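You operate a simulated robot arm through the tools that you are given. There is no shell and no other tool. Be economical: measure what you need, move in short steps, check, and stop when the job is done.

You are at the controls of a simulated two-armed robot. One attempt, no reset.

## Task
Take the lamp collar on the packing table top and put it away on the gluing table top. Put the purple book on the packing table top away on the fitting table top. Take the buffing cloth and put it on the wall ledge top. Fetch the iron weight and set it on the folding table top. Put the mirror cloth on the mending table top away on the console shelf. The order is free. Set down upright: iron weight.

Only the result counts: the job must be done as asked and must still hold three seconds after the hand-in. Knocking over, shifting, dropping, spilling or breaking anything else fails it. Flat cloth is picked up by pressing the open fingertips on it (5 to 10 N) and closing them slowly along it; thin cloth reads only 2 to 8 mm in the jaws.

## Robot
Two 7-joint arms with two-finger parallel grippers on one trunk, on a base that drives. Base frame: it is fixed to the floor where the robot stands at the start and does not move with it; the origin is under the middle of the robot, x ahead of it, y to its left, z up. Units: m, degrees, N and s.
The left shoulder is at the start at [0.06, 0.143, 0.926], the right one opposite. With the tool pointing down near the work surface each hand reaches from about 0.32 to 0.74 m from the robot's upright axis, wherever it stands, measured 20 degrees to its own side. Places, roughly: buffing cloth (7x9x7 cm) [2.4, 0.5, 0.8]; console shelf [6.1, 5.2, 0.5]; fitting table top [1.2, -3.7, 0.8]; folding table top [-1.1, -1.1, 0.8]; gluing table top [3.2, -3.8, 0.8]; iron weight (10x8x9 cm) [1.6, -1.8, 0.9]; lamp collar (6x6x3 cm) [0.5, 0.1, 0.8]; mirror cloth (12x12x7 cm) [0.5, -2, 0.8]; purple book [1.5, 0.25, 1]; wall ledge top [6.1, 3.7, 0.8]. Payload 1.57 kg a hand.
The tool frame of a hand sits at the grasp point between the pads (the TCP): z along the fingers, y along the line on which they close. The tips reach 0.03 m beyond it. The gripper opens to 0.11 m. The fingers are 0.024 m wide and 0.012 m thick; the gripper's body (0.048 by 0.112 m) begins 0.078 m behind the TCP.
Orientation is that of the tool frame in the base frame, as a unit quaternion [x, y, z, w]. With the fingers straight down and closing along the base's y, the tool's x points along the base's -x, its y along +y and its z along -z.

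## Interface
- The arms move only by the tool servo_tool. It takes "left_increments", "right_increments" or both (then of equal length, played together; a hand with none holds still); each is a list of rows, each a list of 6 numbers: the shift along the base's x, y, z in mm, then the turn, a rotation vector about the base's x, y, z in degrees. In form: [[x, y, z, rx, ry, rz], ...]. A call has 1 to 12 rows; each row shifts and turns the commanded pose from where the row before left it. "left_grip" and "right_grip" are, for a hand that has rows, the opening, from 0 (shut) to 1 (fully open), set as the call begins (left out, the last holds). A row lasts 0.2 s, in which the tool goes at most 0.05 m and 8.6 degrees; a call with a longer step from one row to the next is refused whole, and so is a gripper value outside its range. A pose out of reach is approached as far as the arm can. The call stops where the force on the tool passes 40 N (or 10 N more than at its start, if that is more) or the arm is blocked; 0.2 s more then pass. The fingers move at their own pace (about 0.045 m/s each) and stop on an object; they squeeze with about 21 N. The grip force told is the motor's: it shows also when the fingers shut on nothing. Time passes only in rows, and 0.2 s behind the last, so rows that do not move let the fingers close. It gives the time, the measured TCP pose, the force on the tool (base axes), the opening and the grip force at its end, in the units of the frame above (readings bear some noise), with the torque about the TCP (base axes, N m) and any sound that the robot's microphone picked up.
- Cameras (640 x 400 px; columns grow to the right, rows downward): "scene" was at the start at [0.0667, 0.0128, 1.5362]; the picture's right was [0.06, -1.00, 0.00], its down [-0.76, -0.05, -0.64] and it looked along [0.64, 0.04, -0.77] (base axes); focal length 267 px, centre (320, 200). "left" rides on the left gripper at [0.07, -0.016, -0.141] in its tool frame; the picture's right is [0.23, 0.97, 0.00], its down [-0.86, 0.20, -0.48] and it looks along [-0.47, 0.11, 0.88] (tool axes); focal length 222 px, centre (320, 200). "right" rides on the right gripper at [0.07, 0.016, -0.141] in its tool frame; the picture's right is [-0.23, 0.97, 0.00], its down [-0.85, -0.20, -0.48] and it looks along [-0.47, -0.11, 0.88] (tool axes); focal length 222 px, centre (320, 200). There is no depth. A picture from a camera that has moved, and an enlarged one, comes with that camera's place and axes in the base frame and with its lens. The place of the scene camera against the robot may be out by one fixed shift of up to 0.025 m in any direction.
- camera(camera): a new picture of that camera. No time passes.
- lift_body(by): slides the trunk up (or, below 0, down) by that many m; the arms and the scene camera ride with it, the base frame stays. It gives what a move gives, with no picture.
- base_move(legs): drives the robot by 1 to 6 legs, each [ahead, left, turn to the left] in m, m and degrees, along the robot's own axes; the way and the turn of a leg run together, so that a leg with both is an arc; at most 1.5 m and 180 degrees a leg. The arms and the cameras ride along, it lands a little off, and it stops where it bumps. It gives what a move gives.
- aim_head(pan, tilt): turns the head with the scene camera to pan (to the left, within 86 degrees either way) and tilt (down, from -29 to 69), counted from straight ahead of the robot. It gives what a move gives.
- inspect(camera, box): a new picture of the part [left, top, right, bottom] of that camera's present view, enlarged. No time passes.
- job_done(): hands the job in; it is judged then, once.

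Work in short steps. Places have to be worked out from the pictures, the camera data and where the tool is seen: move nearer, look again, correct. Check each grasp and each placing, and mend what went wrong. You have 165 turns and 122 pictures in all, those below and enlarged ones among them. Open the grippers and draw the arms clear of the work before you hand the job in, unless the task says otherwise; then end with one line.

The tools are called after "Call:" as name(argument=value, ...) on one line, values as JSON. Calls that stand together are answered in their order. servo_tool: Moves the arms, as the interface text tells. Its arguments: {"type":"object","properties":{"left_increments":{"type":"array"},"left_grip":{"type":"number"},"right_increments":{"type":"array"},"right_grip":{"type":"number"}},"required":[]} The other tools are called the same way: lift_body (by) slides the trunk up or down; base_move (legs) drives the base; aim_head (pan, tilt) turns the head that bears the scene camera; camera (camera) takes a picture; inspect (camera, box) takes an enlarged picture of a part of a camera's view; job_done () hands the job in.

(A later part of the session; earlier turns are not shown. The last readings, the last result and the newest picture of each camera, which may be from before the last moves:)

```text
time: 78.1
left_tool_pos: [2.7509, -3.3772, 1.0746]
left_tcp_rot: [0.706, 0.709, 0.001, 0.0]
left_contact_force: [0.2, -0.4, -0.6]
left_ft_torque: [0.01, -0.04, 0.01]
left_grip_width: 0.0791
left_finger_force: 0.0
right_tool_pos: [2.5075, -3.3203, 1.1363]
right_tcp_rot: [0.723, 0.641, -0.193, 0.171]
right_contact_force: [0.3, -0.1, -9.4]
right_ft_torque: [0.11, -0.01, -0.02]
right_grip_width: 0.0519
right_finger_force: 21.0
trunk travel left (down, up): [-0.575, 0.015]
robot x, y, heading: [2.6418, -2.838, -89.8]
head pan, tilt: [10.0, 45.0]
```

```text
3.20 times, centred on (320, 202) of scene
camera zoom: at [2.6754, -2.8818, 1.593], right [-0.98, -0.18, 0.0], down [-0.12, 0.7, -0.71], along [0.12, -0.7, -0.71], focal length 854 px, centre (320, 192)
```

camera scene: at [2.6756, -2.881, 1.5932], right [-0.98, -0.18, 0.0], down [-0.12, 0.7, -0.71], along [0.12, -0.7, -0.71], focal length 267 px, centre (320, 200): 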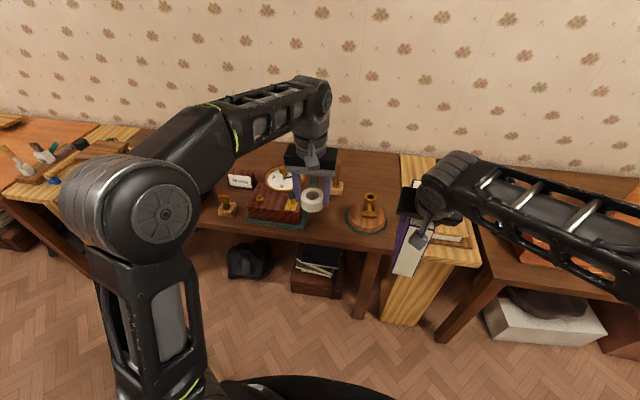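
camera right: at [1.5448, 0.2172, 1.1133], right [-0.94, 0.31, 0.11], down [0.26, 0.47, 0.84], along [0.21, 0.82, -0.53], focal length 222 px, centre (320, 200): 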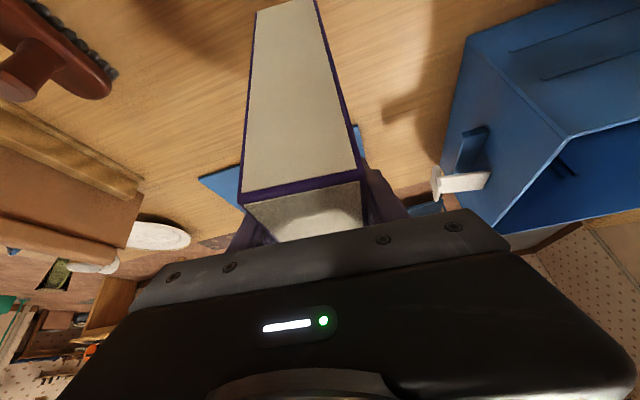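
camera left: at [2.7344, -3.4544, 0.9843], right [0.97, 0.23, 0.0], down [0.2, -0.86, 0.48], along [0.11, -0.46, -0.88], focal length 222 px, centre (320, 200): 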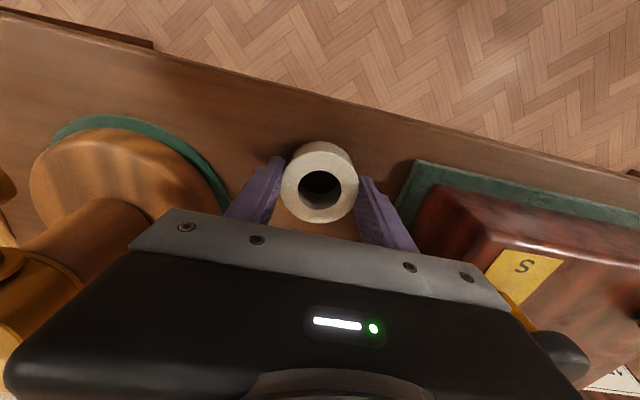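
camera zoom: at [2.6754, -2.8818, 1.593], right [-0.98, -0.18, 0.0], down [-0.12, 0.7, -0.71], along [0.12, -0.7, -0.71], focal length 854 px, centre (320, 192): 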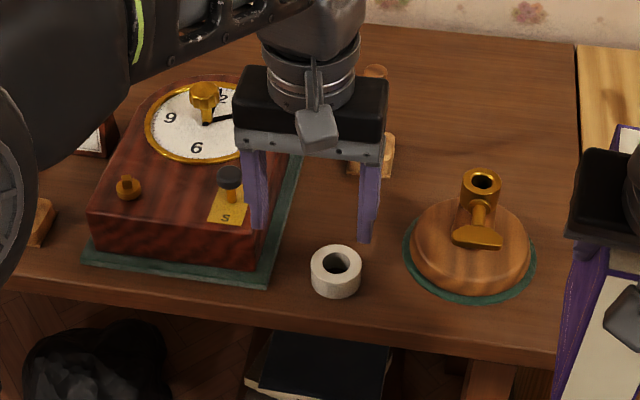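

The collar is standing on the gluing table. Now I'll drive sideways toward the fitting table and look.

Call:
base_move(legs=[[-0.1, 0, 0], [0, -1.3, 0]])

Call:
aim_head(pan=0, tilt=40)

Call:
camera(camera="scene")

```text
time: 85.5
left_tool_pos: [1.4359, -3.2856, 1.0757]
left_tcp_rot: [0.703, 0.711, 0.001, -0.001]
left_contact_force: [0.2, -0.4, 1.0]
left_ft_torque: [-0.01, -0.01, 0.02]
left_grip_width: 0.0792
left_finger_force: 0.1
right_tool_pos: [1.1918, -3.2303, 1.1363]
right_tcp_rot: [0.72, 0.644, -0.193, 0.172]
right_contact_force: [-0.3, -0.5, -9.9]
right_ft_torque: [0.13, 0.02, 0.04]
right_grip_width: 0.052
right_finger_force: 21.0
trunk travel left (down, up): [-0.575, 0.015]
robot x, y, heading: [1.3193, -2.748, -89.5]
head pan, tilt: [10.0, 45.0]
```

```text
time: 86.2
left_tool_pos: [1.4357, -3.2863, 1.0746]
left_tcp_rot: [0.703, 0.711, 0.0, -0.001]
left_contact_force: [0.1, -0.4, -0.1]
left_ft_torque: [0.0, -0.01, 0.02]
left_grip_width: 0.079
left_finger_force: 0.0
right_tool_pos: [1.1929, -3.2283, 1.1361]
right_tcp_rot: [0.72, 0.644, -0.192, 0.172]
right_contact_force: [-0.1, -0.3, -9.1]
right_ft_torque: [0.13, -0.03, -0.05]
right_grip_width: 0.052
right_finger_force: 21.3
trunk travel left (down, up): [-0.575, 0.015]
robot x, y, heading: [1.3231, -2.7463, -89.3]
head pan, tilt: [0.0, 40.0]
```

```text
91 pictures are left
camera scene: at [1.3429, -2.795, 1.6003], right [-1.0, -0.01, 0.0], down [-0.01, 0.64, -0.77], along [0.01, -0.77, -0.64], focal length 267 px, centre (320, 200)
```

scene: 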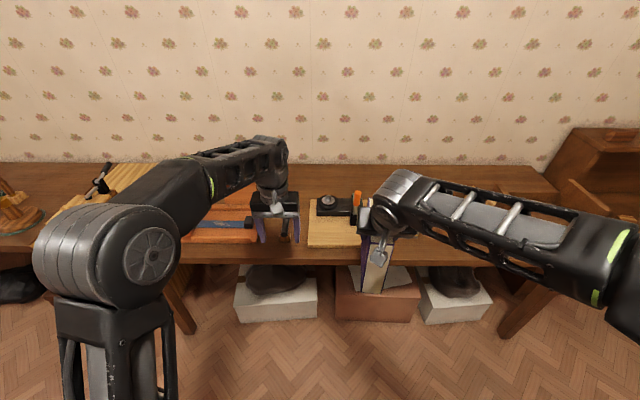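

The right part of this table looks free. I'll zoom to confirm.

Call:
inspect(camera="scene", box=[170, 130, 600, 300])

Call:
camera(camera="right")

```text
1.49 times, centred on (385, 215) of scene
camera zoom: at [1.3429, -2.795, 1.6003], right [-1.0, -0.01, 0.0], down [-0.01, 0.64, -0.77], along [0.01, -0.77, -0.64], focal length 397 px, centre (223, 178)
```

zoom: 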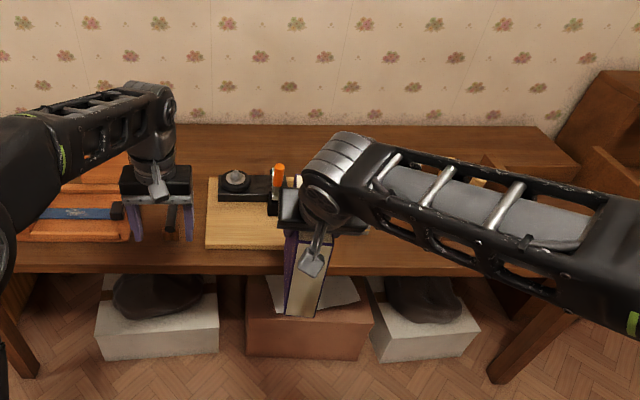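

```text
89 pictures are left
camera right: at [1.2224, -3.1008, 1.2246], right [0.95, -0.3, 0.11], down [-0.25, -0.48, 0.84], along [-0.2, -0.82, -0.53], focal length 222 px, centre (320, 200)
```

right: 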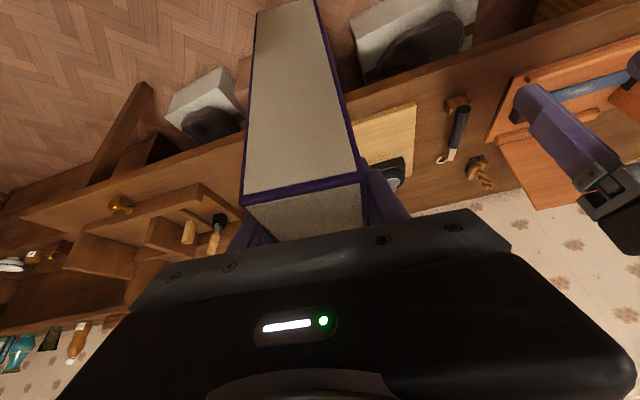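

Free area is between the board (ends x≈0.96) and the rack further right. I'll move so the right hand faces x≈0.80.

Call:
base_move(legs=[[0, -0.38, -0.7], [0.12, 0, 0]])

Call:
aim_head(pan=-10, tilt=50)

Call:
camera(camera="scene")

Call:
camera(camera="right")

```text
time: 89.4
left_tool_pos: [1.0489, -3.4108, 1.0745]
left_tcp_rot: [0.706, 0.708, 0.001, -0.001]
left_contact_force: [0.1, -0.1, -0.7]
left_ft_torque: [0.03, 0.0, 0.01]
left_grip_width: 0.0789
left_finger_force: 0.1
right_tool_pos: [0.8067, -3.3527, 1.1379]
right_tcp_rot: [0.723, 0.641, -0.193, 0.171]
right_contact_force: [0.1, -0.6, -10.2]
right_ft_torque: [0.13, -0.01, -0.01]
right_grip_width: 0.0524
right_finger_force: 20.8
trunk travel left (down, up): [-0.575, 0.015]
robot x, y, heading: [0.9432, -2.8697, -90.0]
head pan, tilt: [0.0, 40.0]
```

```text
time: 90.2
left_tool_pos: [1.0487, -3.4109, 1.0754]
left_tcp_rot: [0.707, 0.707, -0.001, 0.0]
left_contact_force: [0.7, 0.9, -0.7]
left_ft_torque: [-0.02, 0.0, -0.01]
left_grip_width: 0.0791
left_finger_force: 0.2
right_tool_pos: [0.8072, -3.3517, 1.136]
right_tcp_rot: [0.723, 0.641, -0.193, 0.171]
right_contact_force: [0.4, -0.2, -8.9]
right_ft_torque: [0.12, -0.01, 0.0]
right_grip_width: 0.052
right_finger_force: 20.7
trunk travel left (down, up): [-0.575, 0.015]
robot x, y, heading: [0.9431, -2.8703, -89.9]
head pan, tilt: [-10.0, 50.0]
```

```text
88 pictures are left
camera scene: at [0.948, -2.909, 1.5863], right [-0.99, 0.17, 0.0], down [0.13, 0.75, -0.64], along [-0.11, -0.63, -0.77], focal length 267 px, centre (320, 200)
```

scene: 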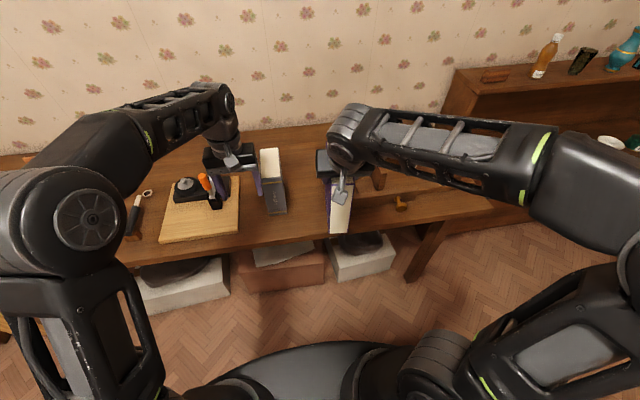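

```text
87 pictures are left
camera right: at [0.8382, -3.223, 1.2246], right [0.94, -0.31, 0.11], down [-0.26, -0.48, 0.84], along [-0.21, -0.82, -0.53], focal length 222 px, centre (320, 200)
```

right: 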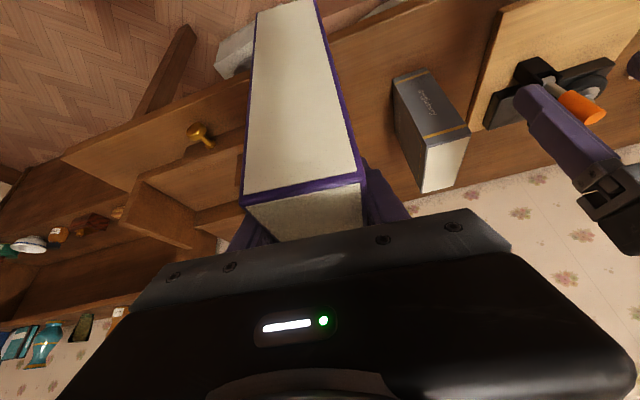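

Between the gray book (x≈0.95) and the rack (x≈0.58) there is space for the book at x≈0.785, y≈-3.50. I'll move above it, then go down to 1 cm above the table.

Call:
servo_tool(right_increments=[[-6, -37, 0, 0, 0, 0], [-6, -37, 0, 0, 0, 0], [-5, -37, 0, 0, 0, 0], [-5, -37, 0, 0, 0, 0], [0, 0, -40, 0, 0, 0], [0, 0, -40, 0, 0, 0], [0, 0, -40, 0, 0, 0], [0, 0, -30, 0, 0, 0], [0, 0, -20, 0, 0, 0], [0, 0, 0, 0, 0, 0]])

Call:
camera(camera="right")

Call:
inspect(camera="scene", box=[220, 110, 460, 270])

```text
time: 92.1
left_tool_pos: [1.0495, -3.409, 1.077]
left_tcp_rot: [0.707, 0.707, 0.0, 0.001]
left_contact_force: [0.0, 0.0, -0.2]
left_ft_torque: [0.03, 0.02, 0.0]
left_grip_width: 0.0792
left_finger_force: 0.1
right_tool_pos: [0.785, -3.5035, 0.9948]
right_tcp_rot: [0.721, 0.638, -0.201, 0.18]
right_contact_force: [-1.9, 11.7, 27.3]
right_ft_torque: [1.92, 0.76, -0.26]
right_grip_width: 0.0518
right_finger_force: 20.7
trunk travel left (down, up): [-0.575, 0.015]
robot x, y, heading: [0.9409, -2.8695, -90.2]
head pan, tilt: [-10.0, 50.0]
stopped in row 9 (right hand): the force on the tool passed its limit (the readings are from after the stop); the commanded pose is now the measured one
```

```text
86 pictures are left
camera right: at [0.8152, -3.3727, 1.0804], right [0.94, -0.31, 0.12], down [-0.26, -0.46, 0.85], along [-0.21, -0.83, -0.51], focal length 222 px, centre (320, 200)
```

right: 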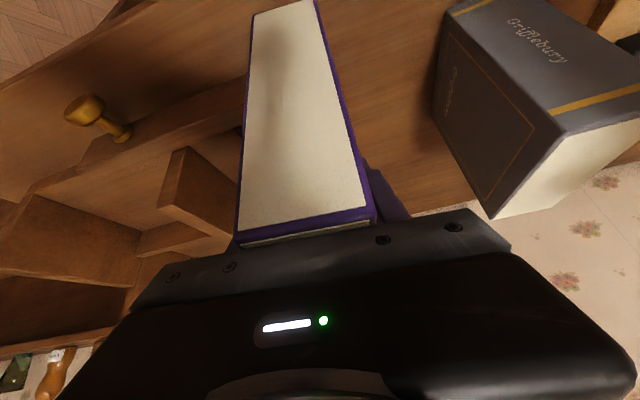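

```text
2.50 times, centred on (340, 190) of scene
camera zoom: at [0.9486, -2.9056, 1.5868], right [-0.98, 0.17, 0.0], down [0.13, 0.75, -0.64], along [-0.11, -0.63, -0.77], focal length 667 px, centre (270, 225)
```

zoom: 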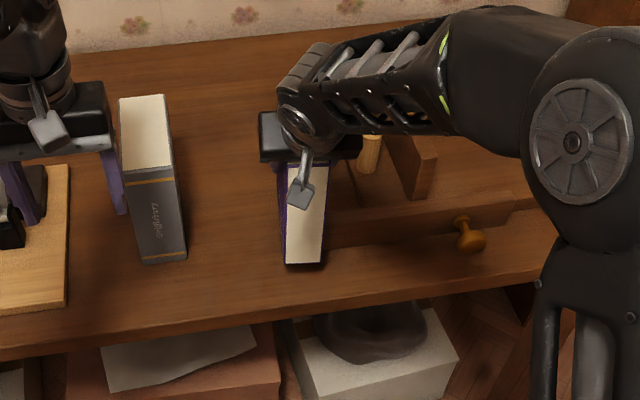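

The book touched the rack's low end under it at x<0.81. I'll lift it and compare with a fresh view before shifting +x to a clear spot at x≈0.868.

Call:
servo_tool(right_increments=[[0, 0, 20, -1.2, 0, 0], [0, 0, 20, 0, 0, 0], [28, 0, 0, 0, 0, 0], [28, 0, 0, 0, 0, 0], [27, 0, 0, 0, 0, 0], [0, 0, 0, 0, 0, 0]])

Call:
camera(camera="right")

Call:
inspect(camera="scene", box=[220, 110, 460, 270])

```text
time: 93.5
left_tool_pos: [1.0496, -3.4121, 1.0744]
left_tcp_rot: [0.707, 0.707, 0.0, 0.0]
left_contact_force: [-0.3, 0.1, 0.8]
left_ft_torque: [0.05, -0.01, 0.02]
left_grip_width: 0.0794
left_finger_force: 0.1
right_tool_pos: [0.8658, -3.5044, 1.0279]
right_tcp_rot: [0.72, 0.637, -0.205, 0.185]
right_contact_force: [0.5, -1.0, -9.1]
right_ft_torque: [0.08, -0.01, 0.04]
right_grip_width: 0.052
right_finger_force: 20.5
trunk travel left (down, up): [-0.575, 0.015]
robot x, y, heading: [0.9413, -2.8727, -90.0]
head pan, tilt: [-10.0, 50.0]
```

```text
84 pictures are left
camera right: at [0.8969, -3.3737, 1.1128], right [0.94, -0.31, 0.12], down [-0.26, -0.44, 0.86], along [-0.21, -0.84, -0.5], focal length 222 px, centre (320, 200)
```

right: 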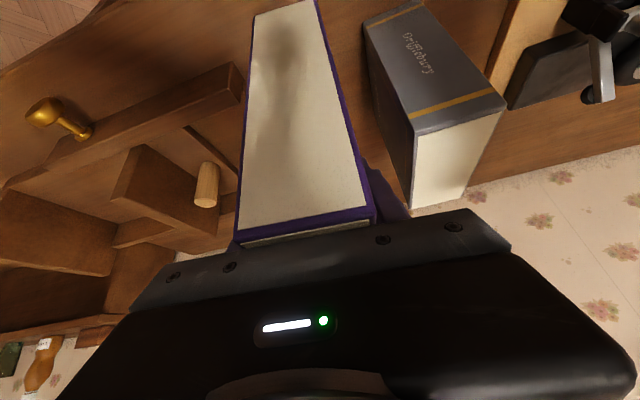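

```text
2.50 times, centred on (340, 190) of scene
camera zoom: at [0.9472, -2.9093, 1.5862], right [-0.98, 0.17, 0.0], down [0.13, 0.75, -0.64], along [-0.11, -0.63, -0.77], focal length 667 px, centre (270, 225)
```

zoom: 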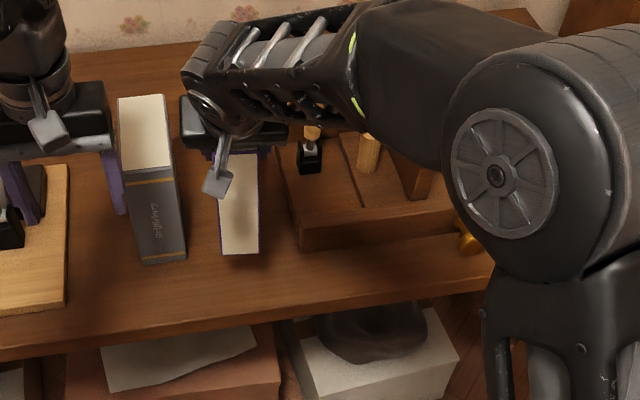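

The spot is clear on both sides. I'll level the small 2° tilt and lower to just above the table.

Call:
servo_tool(right_increments=[[2, 0, -20, 2, 0, 0], [0, 0, -25, 0, 0, 0], [0, 0, -15, 0, 0, 0], [0, 0, -5, 0, 0, 0], [0, 0, 0, 0, 0, 0]])

Call:
camera(camera="right")

```text
time: 94.7
left_tool_pos: [1.0493, -3.41, 1.0756]
left_tcp_rot: [0.707, 0.707, 0.0, 0.0]
left_contact_force: [0.4, -0.4, 0.1]
left_ft_torque: [0.03, 0.02, -0.02]
left_grip_width: 0.0793
left_finger_force: 0.1
right_tool_pos: [0.8679, -3.5054, 0.9644]
right_tcp_rot: [0.723, 0.641, -0.194, 0.172]
right_contact_force: [0.2, 0.2, -8.9]
right_ft_torque: [0.06, 0.02, 0.03]
right_grip_width: 0.0518
right_finger_force: 21.3
trunk travel left (down, up): [-0.575, 0.015]
robot x, y, heading: [0.9379, -2.8742, -90.1]
head pan, tilt: [-10.0, 50.0]
```

```text
82 pictures are left
camera right: at [0.9001, -3.3768, 1.0524], right [0.94, -0.31, 0.11], down [-0.26, -0.47, 0.84], along [-0.21, -0.82, -0.53], focal length 222 px, centre (320, 200)
```

right: 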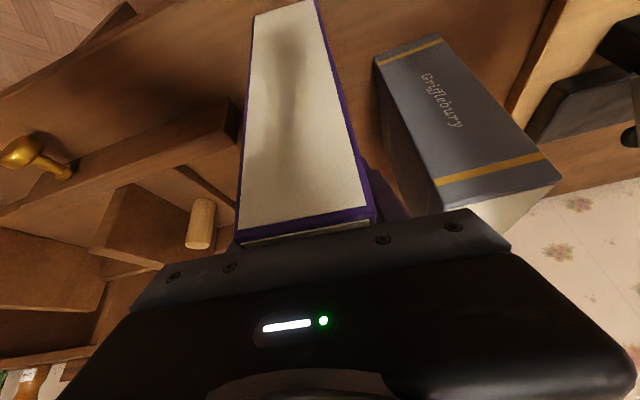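

The book slid about 1.5 cm up in the grip at the earlier touch, so the table should be felt near TCP z≈0.937. I'll lower in small steps.

Call:
servo_tool(right_increments=[[0, 0, -8, 0, 0, 0], [0, 0, -6, 0, 0, 0], [0, 0, -5, 0, 0, 0], [0, 0, -3, 0, 0, 0], [0, 0, -2, 0, 0, 0], [0, 0, 0, 0, 0, 0]])

```text
time: 96.1
left_tool_pos: [1.0494, -3.4108, 1.0735]
left_tcp_rot: [0.707, 0.707, 0.001, -0.001]
left_contact_force: [0.0, 0.0, 0.1]
left_ft_torque: [0.01, 0.02, 0.0]
left_grip_width: 0.0792
left_finger_force: 0.1
right_tool_pos: [0.8679, -3.5032, 0.9409]
right_tcp_rot: [0.723, 0.64, -0.195, 0.172]
right_contact_force: [0.0, -0.3, -8.9]
right_ft_torque: [0.11, -0.03, -0.01]
right_grip_width: 0.0521
right_finger_force: 21.2
trunk travel left (down, up): [-0.575, 0.015]
robot x, y, heading: [0.9416, -2.8709, -90.1]
head pan, tilt: [-10.0, 50.0]
```

Call:
servo_tool(right_increments=[[0, 0, -2, 0, 0, 0], [0, 0, -2, 0, 0, 0], [0, 0, -2, 0, 0, 0], [0, 0, 0, 0, 0, 0]])

```text
time: 97.1
left_tool_pos: [1.05, -3.4102, 1.0764]
left_tcp_rot: [0.707, 0.707, 0.001, 0.0]
left_contact_force: [-0.2, 0.7, 0.7]
left_ft_torque: [-0.05, 0.03, 0.01]
left_grip_width: 0.0791
left_finger_force: 0.0
right_tool_pos: [0.8687, -3.5032, 0.9354]
right_tcp_rot: [0.722, 0.64, -0.195, 0.174]
right_contact_force: [-0.9, 1.2, -1.2]
right_ft_torque: [-0.5, 0.32, -0.03]
right_grip_width: 0.0521
right_finger_force: 20.6
trunk travel left (down, up): [-0.575, 0.015]
robot x, y, heading: [0.9416, -2.8712, -89.9]
head pan, tilt: [-10.0, 50.0]
```

Contact is starting (8 N of weight is off the hand). I'll go 2 mm lower so the book seats.

Call:
servo_tool(right_increments=[[0, 0, -2, 0, 0, 0], [0, 0, -1, 0, 0, 0], [0, 0, 0, 0, 0, 0]])

Call:
inspect(camera="scene", box=[260, 130, 380, 230])

```text
time: 97.9
left_tool_pos: [1.0487, -3.4096, 1.075]
left_tcp_rot: [0.707, 0.707, -0.001, 0.0]
left_contact_force: [1.3, 0.2, 0.0]
left_ft_torque: [-0.02, 0.04, 0.04]
left_grip_width: 0.0793
left_finger_force: 0.0
right_tool_pos: [0.8677, -3.5034, 0.934]
right_tcp_rot: [0.722, 0.64, -0.195, 0.175]
right_contact_force: [-1.6, 1.6, 18.9]
right_ft_torque: [0.58, 0.92, -0.42]
right_grip_width: 0.0517
right_finger_force: 20.5
trunk travel left (down, up): [-0.575, 0.015]
robot x, y, heading: [0.9435, -2.8707, -90.2]
head pan, tilt: [-10.0, 50.0]
```

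```text
4.00 times, centred on (320, 180) of scene
camera zoom: at [0.9482, -2.9062, 1.5865], right [-0.98, 0.17, 0.0], down [0.13, 0.75, -0.64], along [-0.11, -0.63, -0.77], focal length 1068 px, centre (320, 280)
```

zoom: 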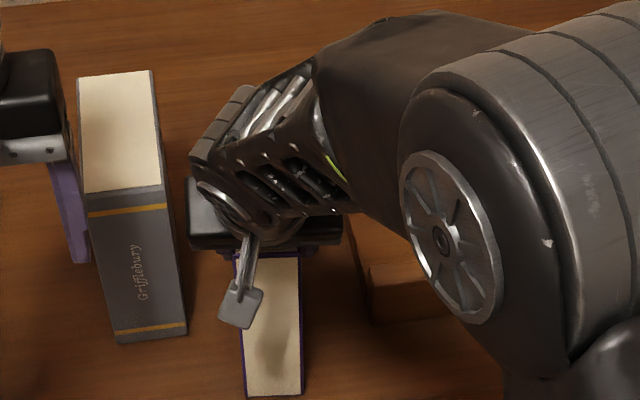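

The book is seated at 19 N. I'll open and draw the hand back along the finger direction.

Call:
servo_tool(right_increments=[[0, 0, 1, 0, 0, 0], [0, 0, 0, 0, 0, 0], [0, 0, 0, 0, 0, 0], [0, 0, 0, 0, 0, 0]], right_grip=0.75)

Call:
servo_tool(right_increments=[[2, 10, 17, 0, 0, 0], [2, 20, 35, 0, 0, 0], [2, 20, 35, 0, 0, 0], [2, 20, 35, 0, 0, 0], [0, 40, 20, 0, 0, 0], [0, 40, 10, 0, 0, 0], [0, 0, 0, 0, 0, 0]])

Call:
camera(camera="right")

Call:
camera(camera="scene")

```text
time: 98.9
left_tool_pos: [1.0504, -3.4094, 1.0768]
left_tcp_rot: [0.707, 0.707, -0.001, 0.001]
left_contact_force: [-0.8, -0.1, -0.7]
left_ft_torque: [-0.02, 0.0, -0.02]
left_grip_width: 0.0791
left_finger_force: 0.0
right_tool_pos: [0.8678, -3.5034, 0.9349]
right_tcp_rot: [0.722, 0.641, -0.195, 0.174]
right_contact_force: [0.5, -0.6, 23.1]
right_ft_torque: [1.43, -0.01, -0.02]
right_grip_width: 0.0826
right_finger_force: 0.0
trunk travel left (down, up): [-0.575, 0.015]
robot x, y, heading: [0.943, -2.8699, -90.0]
head pan, tilt: [-10.0, 50.0]
```

```text
time: 100.5
left_tool_pos: [1.049, -3.4112, 1.0754]
left_tcp_rot: [0.707, 0.707, 0.001, 0.0]
left_contact_force: [0.8, -0.5, -0.2]
left_ft_torque: [0.04, 0.01, 0.01]
left_grip_width: 0.0792
left_finger_force: 0.0
right_tool_pos: [0.8773, -3.3542, 1.0852]
right_tcp_rot: [0.722, 0.642, -0.194, 0.172]
right_contact_force: [0.0, 0.2, -0.2]
right_ft_torque: [0.01, 0.03, -0.01]
right_grip_width: 0.0824
right_finger_force: 0.1
trunk travel left (down, up): [-0.575, 0.015]
robot x, y, heading: [0.9429, -2.8691, -89.8]
head pan, tilt: [-10.0, 50.0]
```

```text
80 pictures are left
camera right: at [0.9088, -3.2253, 1.1728], right [0.94, -0.31, 0.11], down [-0.26, -0.47, 0.84], along [-0.21, -0.82, -0.53], focal length 222 px, centre (320, 200)
```

right: 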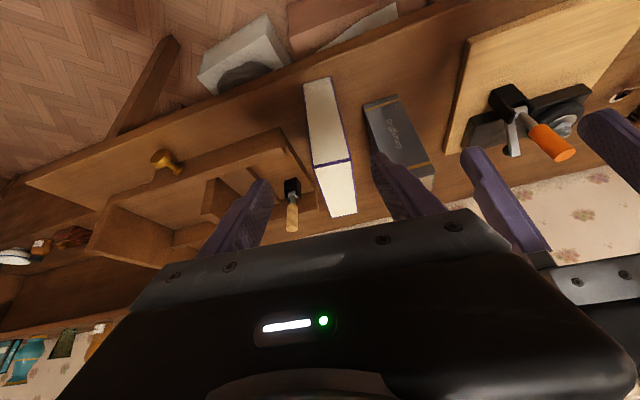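

```text
79 pictures are left
camera scene: at [0.9485, -2.909, 1.5862], right [-0.98, 0.17, 0.0], down [0.13, 0.75, -0.64], along [-0.11, -0.63, -0.77], focal length 267 px, centre (320, 200)
```

scene: 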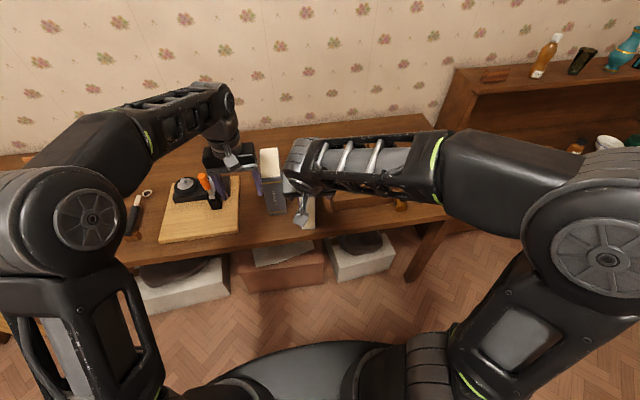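

The book stands on the fitting table. Now I'll back off and turn round to the mending table's south side for the weight and the mirror cloth.

Call:
base_move(legs=[[0.0, 0.0, 0.0], [-0.18, 0, 0], [0, 0, 180]])

Call:
aim_head(pan=0, tilt=32)

Call:
camera(camera="scene")

```text
time: 109.6
left_tool_pos: [0.8445, -2.151, 1.0744]
left_tcp_rot: [-0.7, 0.714, 0.0, 0.0]
left_contact_force: [-0.1, -0.1, 0.4]
left_ft_torque: [-0.03, -0.01, -0.02]
left_grip_width: 0.079
left_finger_force: 0.1
right_tool_pos: [1.0152, -2.2106, 1.0852]
right_tcp_rot: [-0.634, 0.728, 0.171, 0.196]
right_contact_force: [-0.1, 0.2, 0.5]
right_ft_torque: [-0.01, -0.03, 0.0]
right_grip_width: 0.0823
right_finger_force: 0.0
trunk travel left (down, up): [-0.575, 0.015]
robot x, y, heading: [0.9433, -2.6926, 89.1]
head pan, tilt: [-10.0, 50.0]
```

```text
time: 110.4
left_tool_pos: [0.8446, -2.1512, 1.0757]
left_tcp_rot: [-0.701, 0.713, 0.0, 0.0]
left_contact_force: [-0.8, 0.4, -0.3]
left_ft_torque: [0.01, -0.02, 0.0]
left_grip_width: 0.0792
left_finger_force: 0.0
right_tool_pos: [1.0137, -2.2101, 1.0851]
right_tcp_rot: [-0.634, 0.728, 0.171, 0.195]
right_contact_force: [-0.7, 0.3, 0.0]
right_ft_torque: [-0.03, 0.02, -0.03]
right_grip_width: 0.0825
right_finger_force: 0.0
trunk travel left (down, up): [-0.575, 0.015]
robot x, y, heading: [0.9393, -2.6931, 88.9]
head pan, tilt: [0.0, 32.0]
```

```text
78 pictures are left
camera scene: at [0.9624, -2.625, 1.6125], right [1.0, -0.02, 0.0], down [-0.01, -0.53, -0.85], along [0.01, 0.85, -0.53], focal length 267 px, centre (320, 200)
```

scene: 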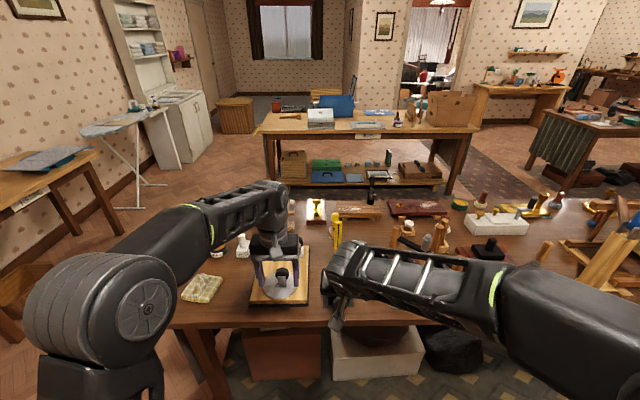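

I see a checked cloth at left (probably the mirror cloth) and a dark block at right (perhaps the iron weight). I'll zoom in on both.

Call:
inspect(camera="scene", box=[420, 180, 640, 300])

Call:
inspect(camera="scene", box=[160, 180, 360, 330])

```text
2.91 times, centred on (530, 240) of scene
camera zoom: at [0.9624, -2.625, 1.6125], right [1.0, -0.02, 0.0], down [-0.01, -0.53, -0.85], along [0.01, 0.85, -0.53], focal length 776 px, centre (-291, 84)
```

zoom: 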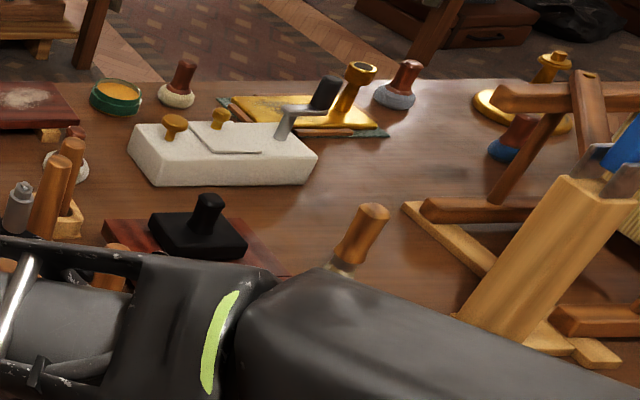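

```text
2.67 times, centred on (260, 255) of scene
camera zoom: at [0.9624, -2.625, 1.6125], right [1.0, -0.02, 0.0], down [-0.01, -0.53, -0.85], along [0.01, 0.85, -0.53], focal length 712 px, centre (480, 53)
```

zoom: 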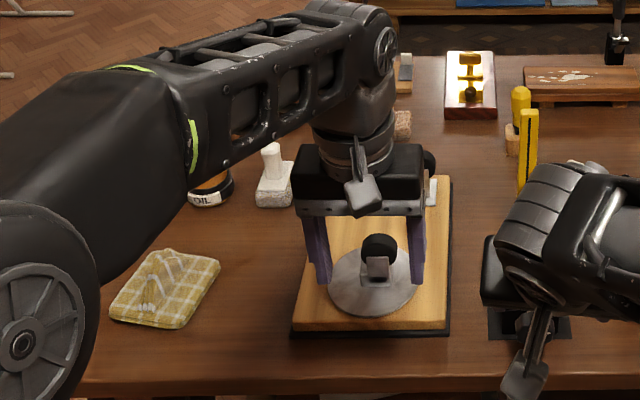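

The iron weight is the black block with a knob on a red board, around (1.67, -1.82). The mirror cloth is the checked cloth around (0.54, -1.96). I'll straighten the right hand and move to the weight.

Call:
servo_tool(right_increments=[[0, 0, 0, -7.5, 0, 0], [0, 0, 0, -7.5, 0, 0], [0, 0, 0, -7.5, 0, 0], [0, 0, 0, -7.5, 0, 0], [0, 0, 0, 0, 0, 6.5], [0, 0, 0, 0, 0, 0]], right_grip=1)

Call:
base_move(legs=[[0, -0.57, 1.0], [0.19, 0, 0]])

Call:
aim_head(pan=-10, tilt=48)

Call:
camera(camera="scene")

Call:
camera(camera="right")

```text
time: 111.8
left_tool_pos: [0.8436, -2.1507, 1.075]
left_tcp_rot: [-0.701, 0.713, 0.0, 0.0]
left_contact_force: [-0.3, -0.1, -0.1]
left_ft_torque: [0.0, -0.04, 0.01]
left_grip_width: 0.0793
left_finger_force: 0.1
right_tool_pos: [1.0135, -2.2098, 1.0847]
right_tcp_rot: [-0.704, 0.709, -0.023, 0.025]
right_contact_force: [-0.1, -0.7, 0.5]
right_ft_torque: [0.01, 0.01, -0.02]
right_grip_width: 0.11
right_finger_force: 0.0
trunk travel left (down, up): [-0.575, 0.015]
robot x, y, heading: [0.9407, -2.6934, 88.9]
head pan, tilt: [0.0, 32.0]
```

```text
time: 116.2
left_tool_pos: [1.4091, -1.9635, 1.0748]
left_tcp_rot: [-0.704, 0.71, 0.0, -0.001]
left_contact_force: [-0.2, 0.1, -0.3]
left_ft_torque: [0.01, 0.01, 0.02]
left_grip_width: 0.0791
left_finger_force: 0.1
right_tool_pos: [1.5802, -2.0211, 1.0841]
right_tcp_rot: [0.708, -0.706, 0.022, -0.027]
right_contact_force: [1.3, 0.2, 0.0]
right_ft_torque: [-0.04, -0.05, 0.03]
right_grip_width: 0.1101
right_finger_force: 0.0
trunk travel left (down, up): [-0.575, 0.015]
robot x, y, heading: [1.5149, -2.5058, 89.3]
head pan, tilt: [0.0, 32.0]
```

```text
time: 117.0
left_tool_pos: [1.4085, -1.9644, 1.0762]
left_tcp_rot: [-0.704, 0.711, 0.0, 0.0]
left_contact_force: [0.0, -0.1, 0.2]
left_ft_torque: [0.0, -0.01, -0.03]
left_grip_width: 0.0791
left_finger_force: 0.1
right_tool_pos: [1.5802, -2.0213, 1.084]
right_tcp_rot: [0.708, -0.706, 0.021, -0.026]
right_contact_force: [0.3, -0.3, 0.3]
right_ft_torque: [0.0, 0.05, -0.01]
right_grip_width: 0.1102
right_finger_force: 0.0
trunk travel left (down, up): [-0.575, 0.015]
robot x, y, heading: [1.5145, -2.5052, 89.6]
head pan, tilt: [-10.0, 48.0]
```

```text
75 pictures are left
camera scene: at [1.5454, -2.4496, 1.589], right [0.98, -0.18, 0.0], down [-0.13, -0.73, -0.67], along [0.12, 0.66, -0.74], focal length 267 px, centre (320, 200)
```

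scene: 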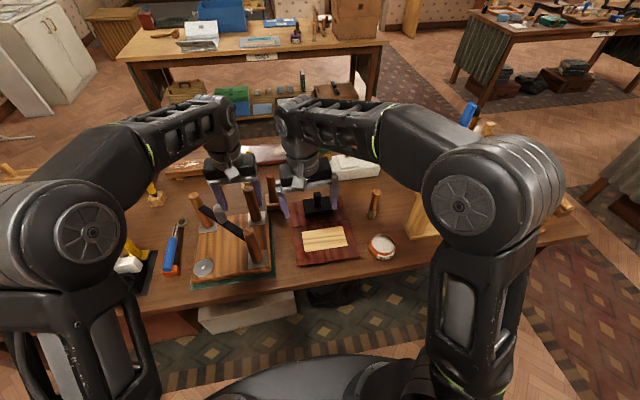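

```text
74 pictures are left
camera right: at [1.5538, -2.0924, 1.2247], right [-0.97, 0.22, -0.07], down [0.16, 0.85, 0.5], along [0.17, 0.47, -0.87], focal length 222 px, centre (320, 200)
```

right: 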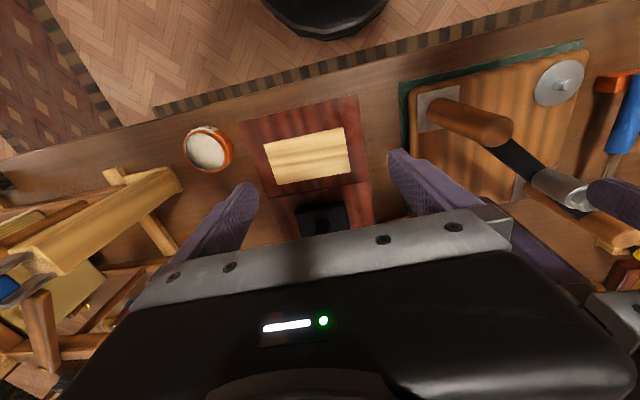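

The weight's base spans x 1.577–1.682, nearly the full jaw opening, so I'll take it by its knob. I'll straighten the residual roll and hover above it.

Call:
servo_tool(right_increments=[[10, 38, 0, 0, 3.8, 0], [10, 38, 0, 0, 0, 0], [10, 38, 0, 0, 0, 0], [10, 38, 0, 0, 0, 0], [10, 38, 0, 0, 0, 0], [0, 0, 0, 0, 0, 0]])

Call:
camera(camera="right")

```text
time: 118.4
left_tool_pos: [1.4083, -1.9657, 1.0759]
left_tcp_rot: [-0.704, 0.71, 0.0, 0.0]
left_contact_force: [0.4, -0.3, 0.0]
left_ft_torque: [-0.02, 0.01, 0.01]
left_grip_width: 0.0793
left_finger_force: 0.0
right_tool_pos: [1.6123, -1.8996, 1.086]
right_tcp_rot: [0.708, -0.706, -0.002, -0.003]
right_contact_force: [0.1, -0.3, 1.8]
right_ft_torque: [0.02, -0.01, 0.01]
right_grip_width: 0.1098
right_finger_force: 0.0
right hand out of reach, approached as far as the arm can: row 4, 5
trunk travel left (down, up): [-0.575, 0.015]
robot x, y, heading: [1.514, -2.503, 89.5]
head pan, tilt: [-10.0, 48.0]
```

```text
73 pictures are left
camera right: at [1.5951, -1.97, 1.2268], right [-0.97, 0.22, 0.0], down [0.2, 0.85, 0.48], along [0.11, 0.47, -0.87], focal length 222 px, centre (320, 200)
```

right: 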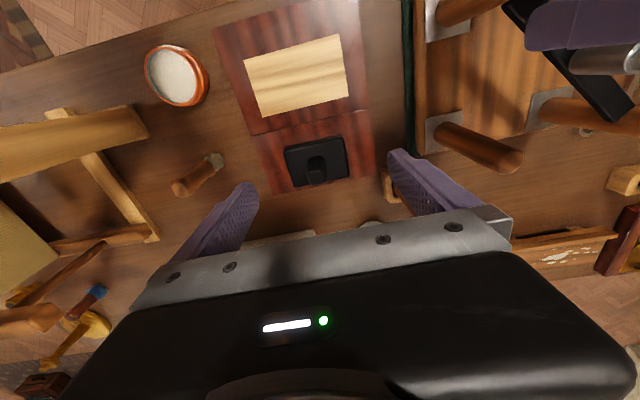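

The knob is at about (1.63, -1.842). I'll zoom to judge its shape and height.

Call:
inspect(camera="right", box=[260, 110, 380, 200])

Call:
inspect(camera="scene", box=[270, 150, 390, 250])

```text
4.44 times, centred on (320, 155) of right
camera zoom: at [1.5951, -1.97, 1.2268], right [-0.97, 0.22, 0.0], down [0.2, 0.85, 0.48], along [0.11, 0.47, -0.87], focal length 987 px, centre (320, 400)
```

zoom: 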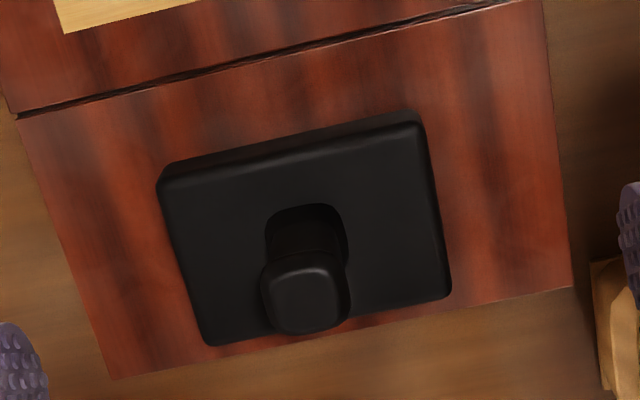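

```text
4.00 times, centred on (330, 200) of scene
camera zoom: at [1.5454, -2.4501, 1.589], right [0.98, -0.18, 0.0], down [-0.13, -0.73, -0.67], along [0.12, 0.66, -0.74], focal length 1068 px, centre (280, 200)
```

zoom: 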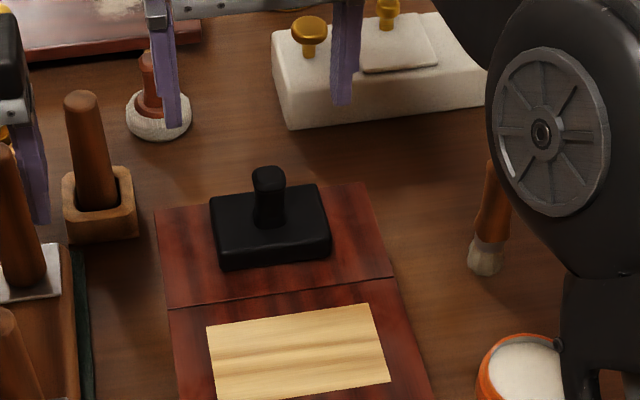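

The knob is about 28 mm wide at (1.63, -1.845) with its top at ≈0.926, and the block top is ≈0.875. I'll narrow the jaws and go down to just above the knob.

Call:
servo_tool(right_increments=[[0, 0, -30, 0, 0, 0], [0, 0, -30, 0, 0, 0], [0, 0, -30, 0, 0, 0], [0, 0, 0, 0, 0, 0]], right_grip=0.65)

Call:
camera(camera="right")

```text
time: 119.4
left_tool_pos: [1.4087, -1.9647, 1.0758]
left_tcp_rot: [-0.703, 0.711, 0.0, 0.0]
left_contact_force: [0.1, 0.3, -0.2]
left_ft_torque: [-0.03, -0.03, 0.02]
left_grip_width: 0.0791
left_finger_force: 0.0
right_tool_pos: [1.614, -1.8998, 0.995]
right_tcp_rot: [0.709, -0.705, -0.002, -0.002]
right_contact_force: [-0.2, 0.5, -0.5]
right_ft_torque: [-0.01, -0.01, 0.01]
right_grip_width: 0.0716
right_finger_force: 0.1
trunk travel left (down, up): [-0.575, 0.015]
robot x, y, heading: [1.5118, -2.5053, 89.3]
head pan, tilt: [-10.0, 48.0]
```

```text
70 pictures are left
camera right: at [1.596, -1.9701, 1.1367], right [-0.97, 0.22, 0.0], down [0.2, 0.85, 0.48], along [0.11, 0.47, -0.87], focal length 222 px, centre (320, 200)
```

right: 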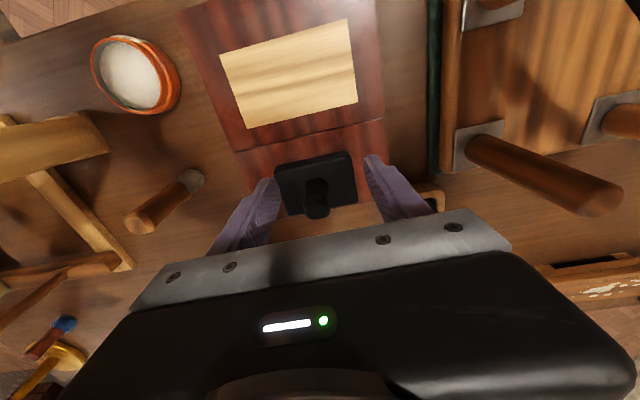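

The knob top is confirmed at (1.628, -1.849). I'll centre over it and go down to z=0.914.

Call:
servo_tool(right_increments=[[8, 26, 0, 0, 0, 0], [7, 25, 0, 0, 0, 0], [0, 0, -25, 0, 0, 0], [0, 0, -25, 0, 0, 0], [0, 0, -20, 0, 0, 0], [0, 0, -10, 0, 0, 0], [0, 0, 0, 0, 0, 0]])

Call:
camera(camera="right")

```text
time: 121.0
left_tool_pos: [1.4089, -1.964, 1.0762]
left_tcp_rot: [-0.704, 0.71, 0.0, 0.0]
left_contact_force: [0.1, -0.4, -0.5]
left_ft_torque: [0.01, 0.02, 0.01]
left_grip_width: 0.0793
left_finger_force: 0.1
right_tool_pos: [1.6299, -1.8467, 0.9143]
right_tcp_rot: [0.708, -0.706, -0.002, -0.002]
right_contact_force: [0.0, -0.1, 0.3]
right_ft_torque: [-0.02, 0.0, 0.02]
right_grip_width: 0.0716
right_finger_force: 0.0
trunk travel left (down, up): [-0.575, 0.015]
robot x, y, heading: [1.5105, -2.5079, 89.7]
head pan, tilt: [-10.0, 48.0]
```

```text
69 pictures are left
camera right: at [1.6129, -1.9177, 1.0557], right [-0.97, 0.22, 0.0], down [0.2, 0.85, 0.48], along [0.11, 0.47, -0.87], focal length 222 px, centre (320, 200)
```

right: 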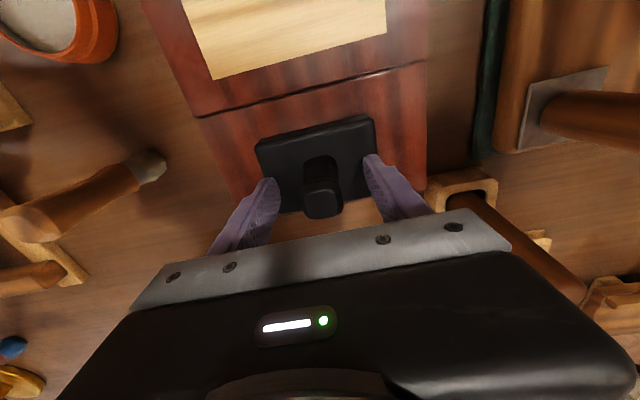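

Well centred. I'll lower 7 mm more, close on the knob and test-lift.

Call:
servo_tool(right_increments=[[0, -1, -7, 0, 0, 0], [0, 0, 0, 0, 0, 0]])

Call:
servo_tool(right_increments=[[0, 0, 0, 0, 0, 0], [0, 0, 0, 0, 0, 0], [0, 0, 0, 0, 0, 0], [0, 0, 0, 0, 0, 0]], right_grip=0)

Call:
servo_tool(right_increments=[[0, 0, 8, 0, 0, 0], [0, 0, 15, 0, 0, 0], [0, 0, 20, 0, 0, 0], [0, 0, 0, 0, 0, 0]])

Call:
camera(camera="right")

```text
time: 121.6
left_tool_pos: [1.4092, -1.9657, 1.0747]
left_tcp_rot: [-0.704, 0.71, 0.0, 0.0]
left_contact_force: [-0.1, -0.2, -0.4]
left_ft_torque: [-0.03, 0.0, 0.02]
left_grip_width: 0.0791
left_finger_force: 0.0
right_tool_pos: [1.6287, -1.8481, 0.909]
right_tcp_rot: [0.708, -0.706, -0.002, -0.004]
right_contact_force: [0.5, 0.9, 7.2]
right_ft_torque: [-0.11, 0.32, 0.01]
right_grip_width: 0.071
right_finger_force: 0.1
trunk travel left (down, up): [-0.575, 0.015]
robot x, y, heading: [1.51, -2.5021, 89.6]
head pan, tilt: [-10.0, 48.0]
```

```text
time: 122.6
left_tool_pos: [1.4084, -1.965, 1.0757]
left_tcp_rot: [-0.704, 0.711, 0.0, 0.0]
left_contact_force: [-0.3, 0.4, -0.3]
left_ft_torque: [0.01, 0.0, -0.01]
left_grip_width: 0.0793
left_finger_force: 0.1
right_tool_pos: [1.6288, -1.8489, 0.9104]
right_tcp_rot: [0.707, -0.707, -0.003, -0.004]
right_contact_force: [-2.1, 0.4, 13.8]
right_ft_torque: [-0.18, 0.72, -0.17]
right_grip_width: 0.026
right_finger_force: 20.7
trunk travel left (down, up): [-0.575, 0.015]
robot x, y, heading: [1.5113, -2.5023, 89.5]
head pan, tilt: [-10.0, 48.0]
```

```text
time: 123.6
left_tool_pos: [1.4089, -1.9639, 1.0746]
left_tcp_rot: [-0.704, 0.71, 0.0, -0.001]
left_contact_force: [0.9, 0.2, 0.0]
left_ft_torque: [0.01, 0.0, -0.04]
left_grip_width: 0.0793
left_finger_force: 0.0
right_tool_pos: [1.6289, -1.8484, 0.9518]
right_tcp_rot: [0.708, -0.706, -0.001, -0.003]
right_contact_force: [-0.1, -0.3, -7.6]
right_ft_torque: [0.02, -0.03, 0.01]
right_grip_width: 0.0258
right_finger_force: 20.7
trunk travel left (down, up): [-0.575, 0.015]
robot x, y, heading: [1.5121, -2.5068, 89.5]
head pan, tilt: [-10.0, 48.0]
```

```text
68 pictures are left
camera right: at [1.612, -1.9178, 1.0917], right [-0.97, 0.22, 0.0], down [0.2, 0.85, 0.48], along [0.11, 0.47, -0.88], focal length 222 px, centre (320, 200)
```

right: 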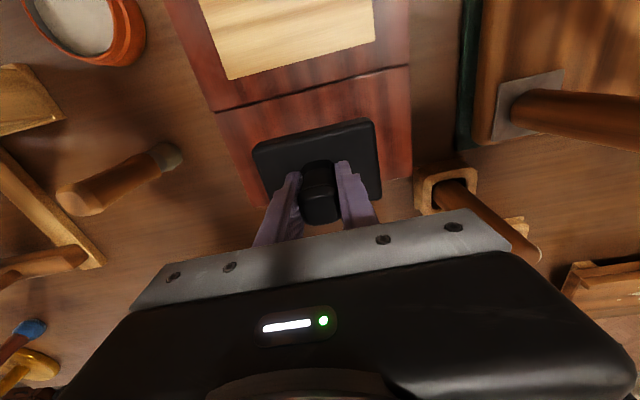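

The weight is in hand (block top was at ≈0.88). I'll raise and retract it, back off the table, then drive left to the mirror cloth.

Call:
servo_tool(right_increments=[[0, 0, 40, 0, 0, 0], [0, -10, 40, 0, 0, 0], [0, -40, 15, 0, 0, 0], [0, -40, 0, 0, 0, 0], [0, -40, 0, 0, 0, 0], [0, -40, 0, 0, 0, 0], [0, 0, 0, 0, 0, 0]])

Call:
base_move(legs=[[-0.28, 0, 0.5], [0, 0.82, 0]])

Call:
aim_head(pan=10, tilt=48)

Call:
camera(camera="scene")

```text
time: 125.2
left_tool_pos: [1.4098, -1.9634, 1.0736]
left_tcp_rot: [-0.704, 0.71, 0.0, -0.001]
left_contact_force: [-0.1, -0.1, 0.5]
left_ft_torque: [-0.01, 0.01, 0.01]
left_grip_width: 0.0793
left_finger_force: 0.1
right_tool_pos: [1.6282, -2.0171, 1.0449]
right_tcp_rot: [0.709, -0.705, -0.001, -0.003]
right_contact_force: [-0.4, -0.4, -8.7]
right_ft_torque: [-0.01, 0.0, 0.0]
right_grip_width: 0.0259
right_finger_force: 21.2
trunk travel left (down, up): [-0.575, 0.015]
robot x, y, heading: [1.5133, -2.5061, 89.5]
head pan, tilt: [-10.0, 48.0]
```

```text
time: 131.2
left_tool_pos: [0.5808, -2.2414, 1.0745]
left_tcp_rot: [-0.703, 0.712, -0.001, -0.001]
left_contact_force: [0.6, -0.4, -0.2]
left_ft_torque: [0.0, -0.06, -0.01]
left_grip_width: 0.0793
left_finger_force: 0.0
right_tool_pos: [0.8009, -2.2977, 1.0451]
right_tcp_rot: [-0.707, 0.707, 0.001, 0.002]
right_contact_force: [0.3, 0.1, -8.8]
right_ft_torque: [-0.01, 0.01, -0.04]
right_grip_width: 0.0259
right_finger_force: 21.1
trunk travel left (down, up): [-0.575, 0.015]
robot x, y, heading: [0.6805, -2.7876, 89.2]
head pan, tilt: [-10.0, 48.0]
```

```text
time: 132.0
left_tool_pos: [0.5826, -2.241, 1.075]
left_tcp_rot: [-0.702, 0.712, -0.001, 0.0]
left_contact_force: [0.1, 0.6, 0.3]
left_ft_torque: [-0.02, -0.05, -0.01]
left_grip_width: 0.0796
left_finger_force: 0.2
right_tool_pos: [0.802, -2.2971, 1.0459]
right_tcp_rot: [-0.707, 0.707, 0.001, 0.003]
right_contact_force: [-0.3, -0.1, -8.3]
right_ft_torque: [-0.01, 0.01, -0.02]
right_grip_width: 0.026
right_finger_force: 20.7
trunk travel left (down, up): [-0.575, 0.015]
robot x, y, heading: [0.6829, -2.7822, 89.2]
head pan, tilt: [10.0, 48.0]
```

```text
67 pictures are left
camera scene: at [0.6885, -2.7269, 1.5889], right [0.99, 0.16, 0.0], down [0.12, -0.73, -0.67], along [-0.11, 0.66, -0.74], focal length 267 px, centre (320, 200)
```

scene: 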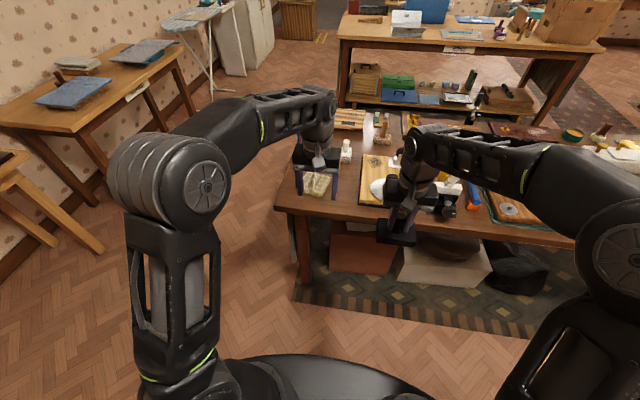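

The cloth is ahead of the left hand. I'll advance 0.2 m and look with the left wrist camera.

Call:
base_move(legs=[[0.2, 0.02, 0.8]])

Call:
servo_tool(left_increments=[[-10, 20, -25, 0, 0, 0], [-10, 20, -25, 0, 0, 0], [-10, 15, -25, 0, 0, 0], [-10, 15, -25, 0, 0, 0], [0, 0, 0, 0, 0, 0]])

Call:
camera(camera="left")

```text
time: 133.6
left_tool_pos: [0.5572, -2.0427, 1.074]
left_tcp_rot: [-0.706, 0.708, 0.0, 0.0]
left_contact_force: [-0.5, 0.0, 0.5]
left_ft_torque: [-0.04, -0.01, -0.02]
left_grip_width: 0.0792
left_finger_force: 0.2
right_tool_pos: [0.7778, -2.0957, 1.0447]
right_tcp_rot: [0.71, -0.704, -0.002, -0.002]
right_contact_force: [0.3, 0.4, -8.0]
right_ft_torque: [-0.04, -0.03, 0.0]
right_grip_width: 0.0256
right_finger_force: 21.0
trunk travel left (down, up): [-0.575, 0.015]
robot x, y, heading: [0.6621, -2.5834, 90.0]
head pan, tilt: [10.0, 48.0]
```

```text
time: 134.8
left_tool_pos: [0.5164, -1.9744, 0.9732]
left_tcp_rot: [-0.706, 0.709, 0.0, 0.0]
left_contact_force: [-0.5, -0.8, 1.0]
left_ft_torque: [0.03, -0.03, -0.03]
left_grip_width: 0.0792
left_finger_force: 0.1
right_tool_pos: [0.7768, -2.0978, 1.0458]
right_tcp_rot: [0.71, -0.704, -0.001, -0.003]
right_contact_force: [1.2, -0.4, -8.4]
right_ft_torque: [-0.02, 0.0, 0.01]
right_grip_width: 0.0259
right_finger_force: 20.5
trunk travel left (down, up): [-0.575, 0.015]
robot x, y, heading: [0.6624, -2.5841, 89.7]
head pan, tilt: [10.0, 48.0]
```

```text
66 pictures are left
camera left: at [0.5319, -2.0428, 1.1148], right [-0.97, -0.22, 0.0], down [-0.2, 0.86, 0.48], along [-0.11, 0.47, -0.88], focal length 222 px, centre (320, 200)
```

left: 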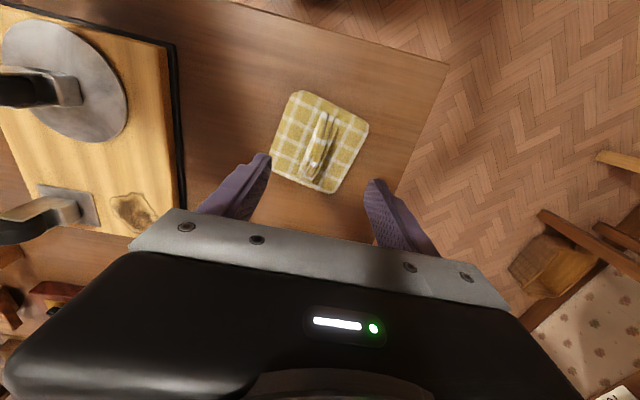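

The cloth lies flat with a raised ridge in its middle. I'll zoom in to plan the pinch.

Call:
inspect(camera="left", box=[250, 80, 390, 205])

```text
3.20 times, centred on (320, 142) of left
camera zoom: at [0.5319, -2.0428, 1.1148], right [-0.97, -0.22, 0.0], down [-0.2, 0.86, 0.48], along [-0.11, 0.47, -0.88], focal length 711 px, centre (320, 384)
```

zoom: 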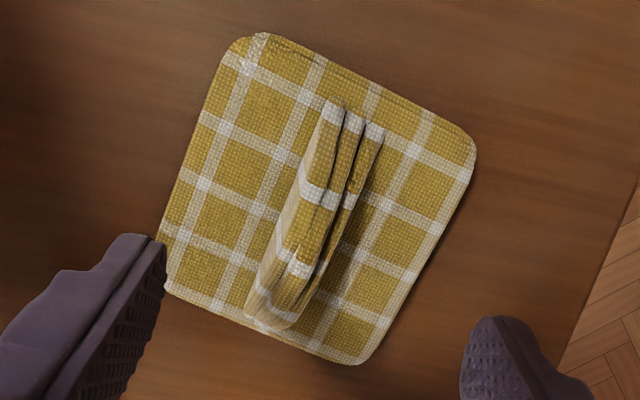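

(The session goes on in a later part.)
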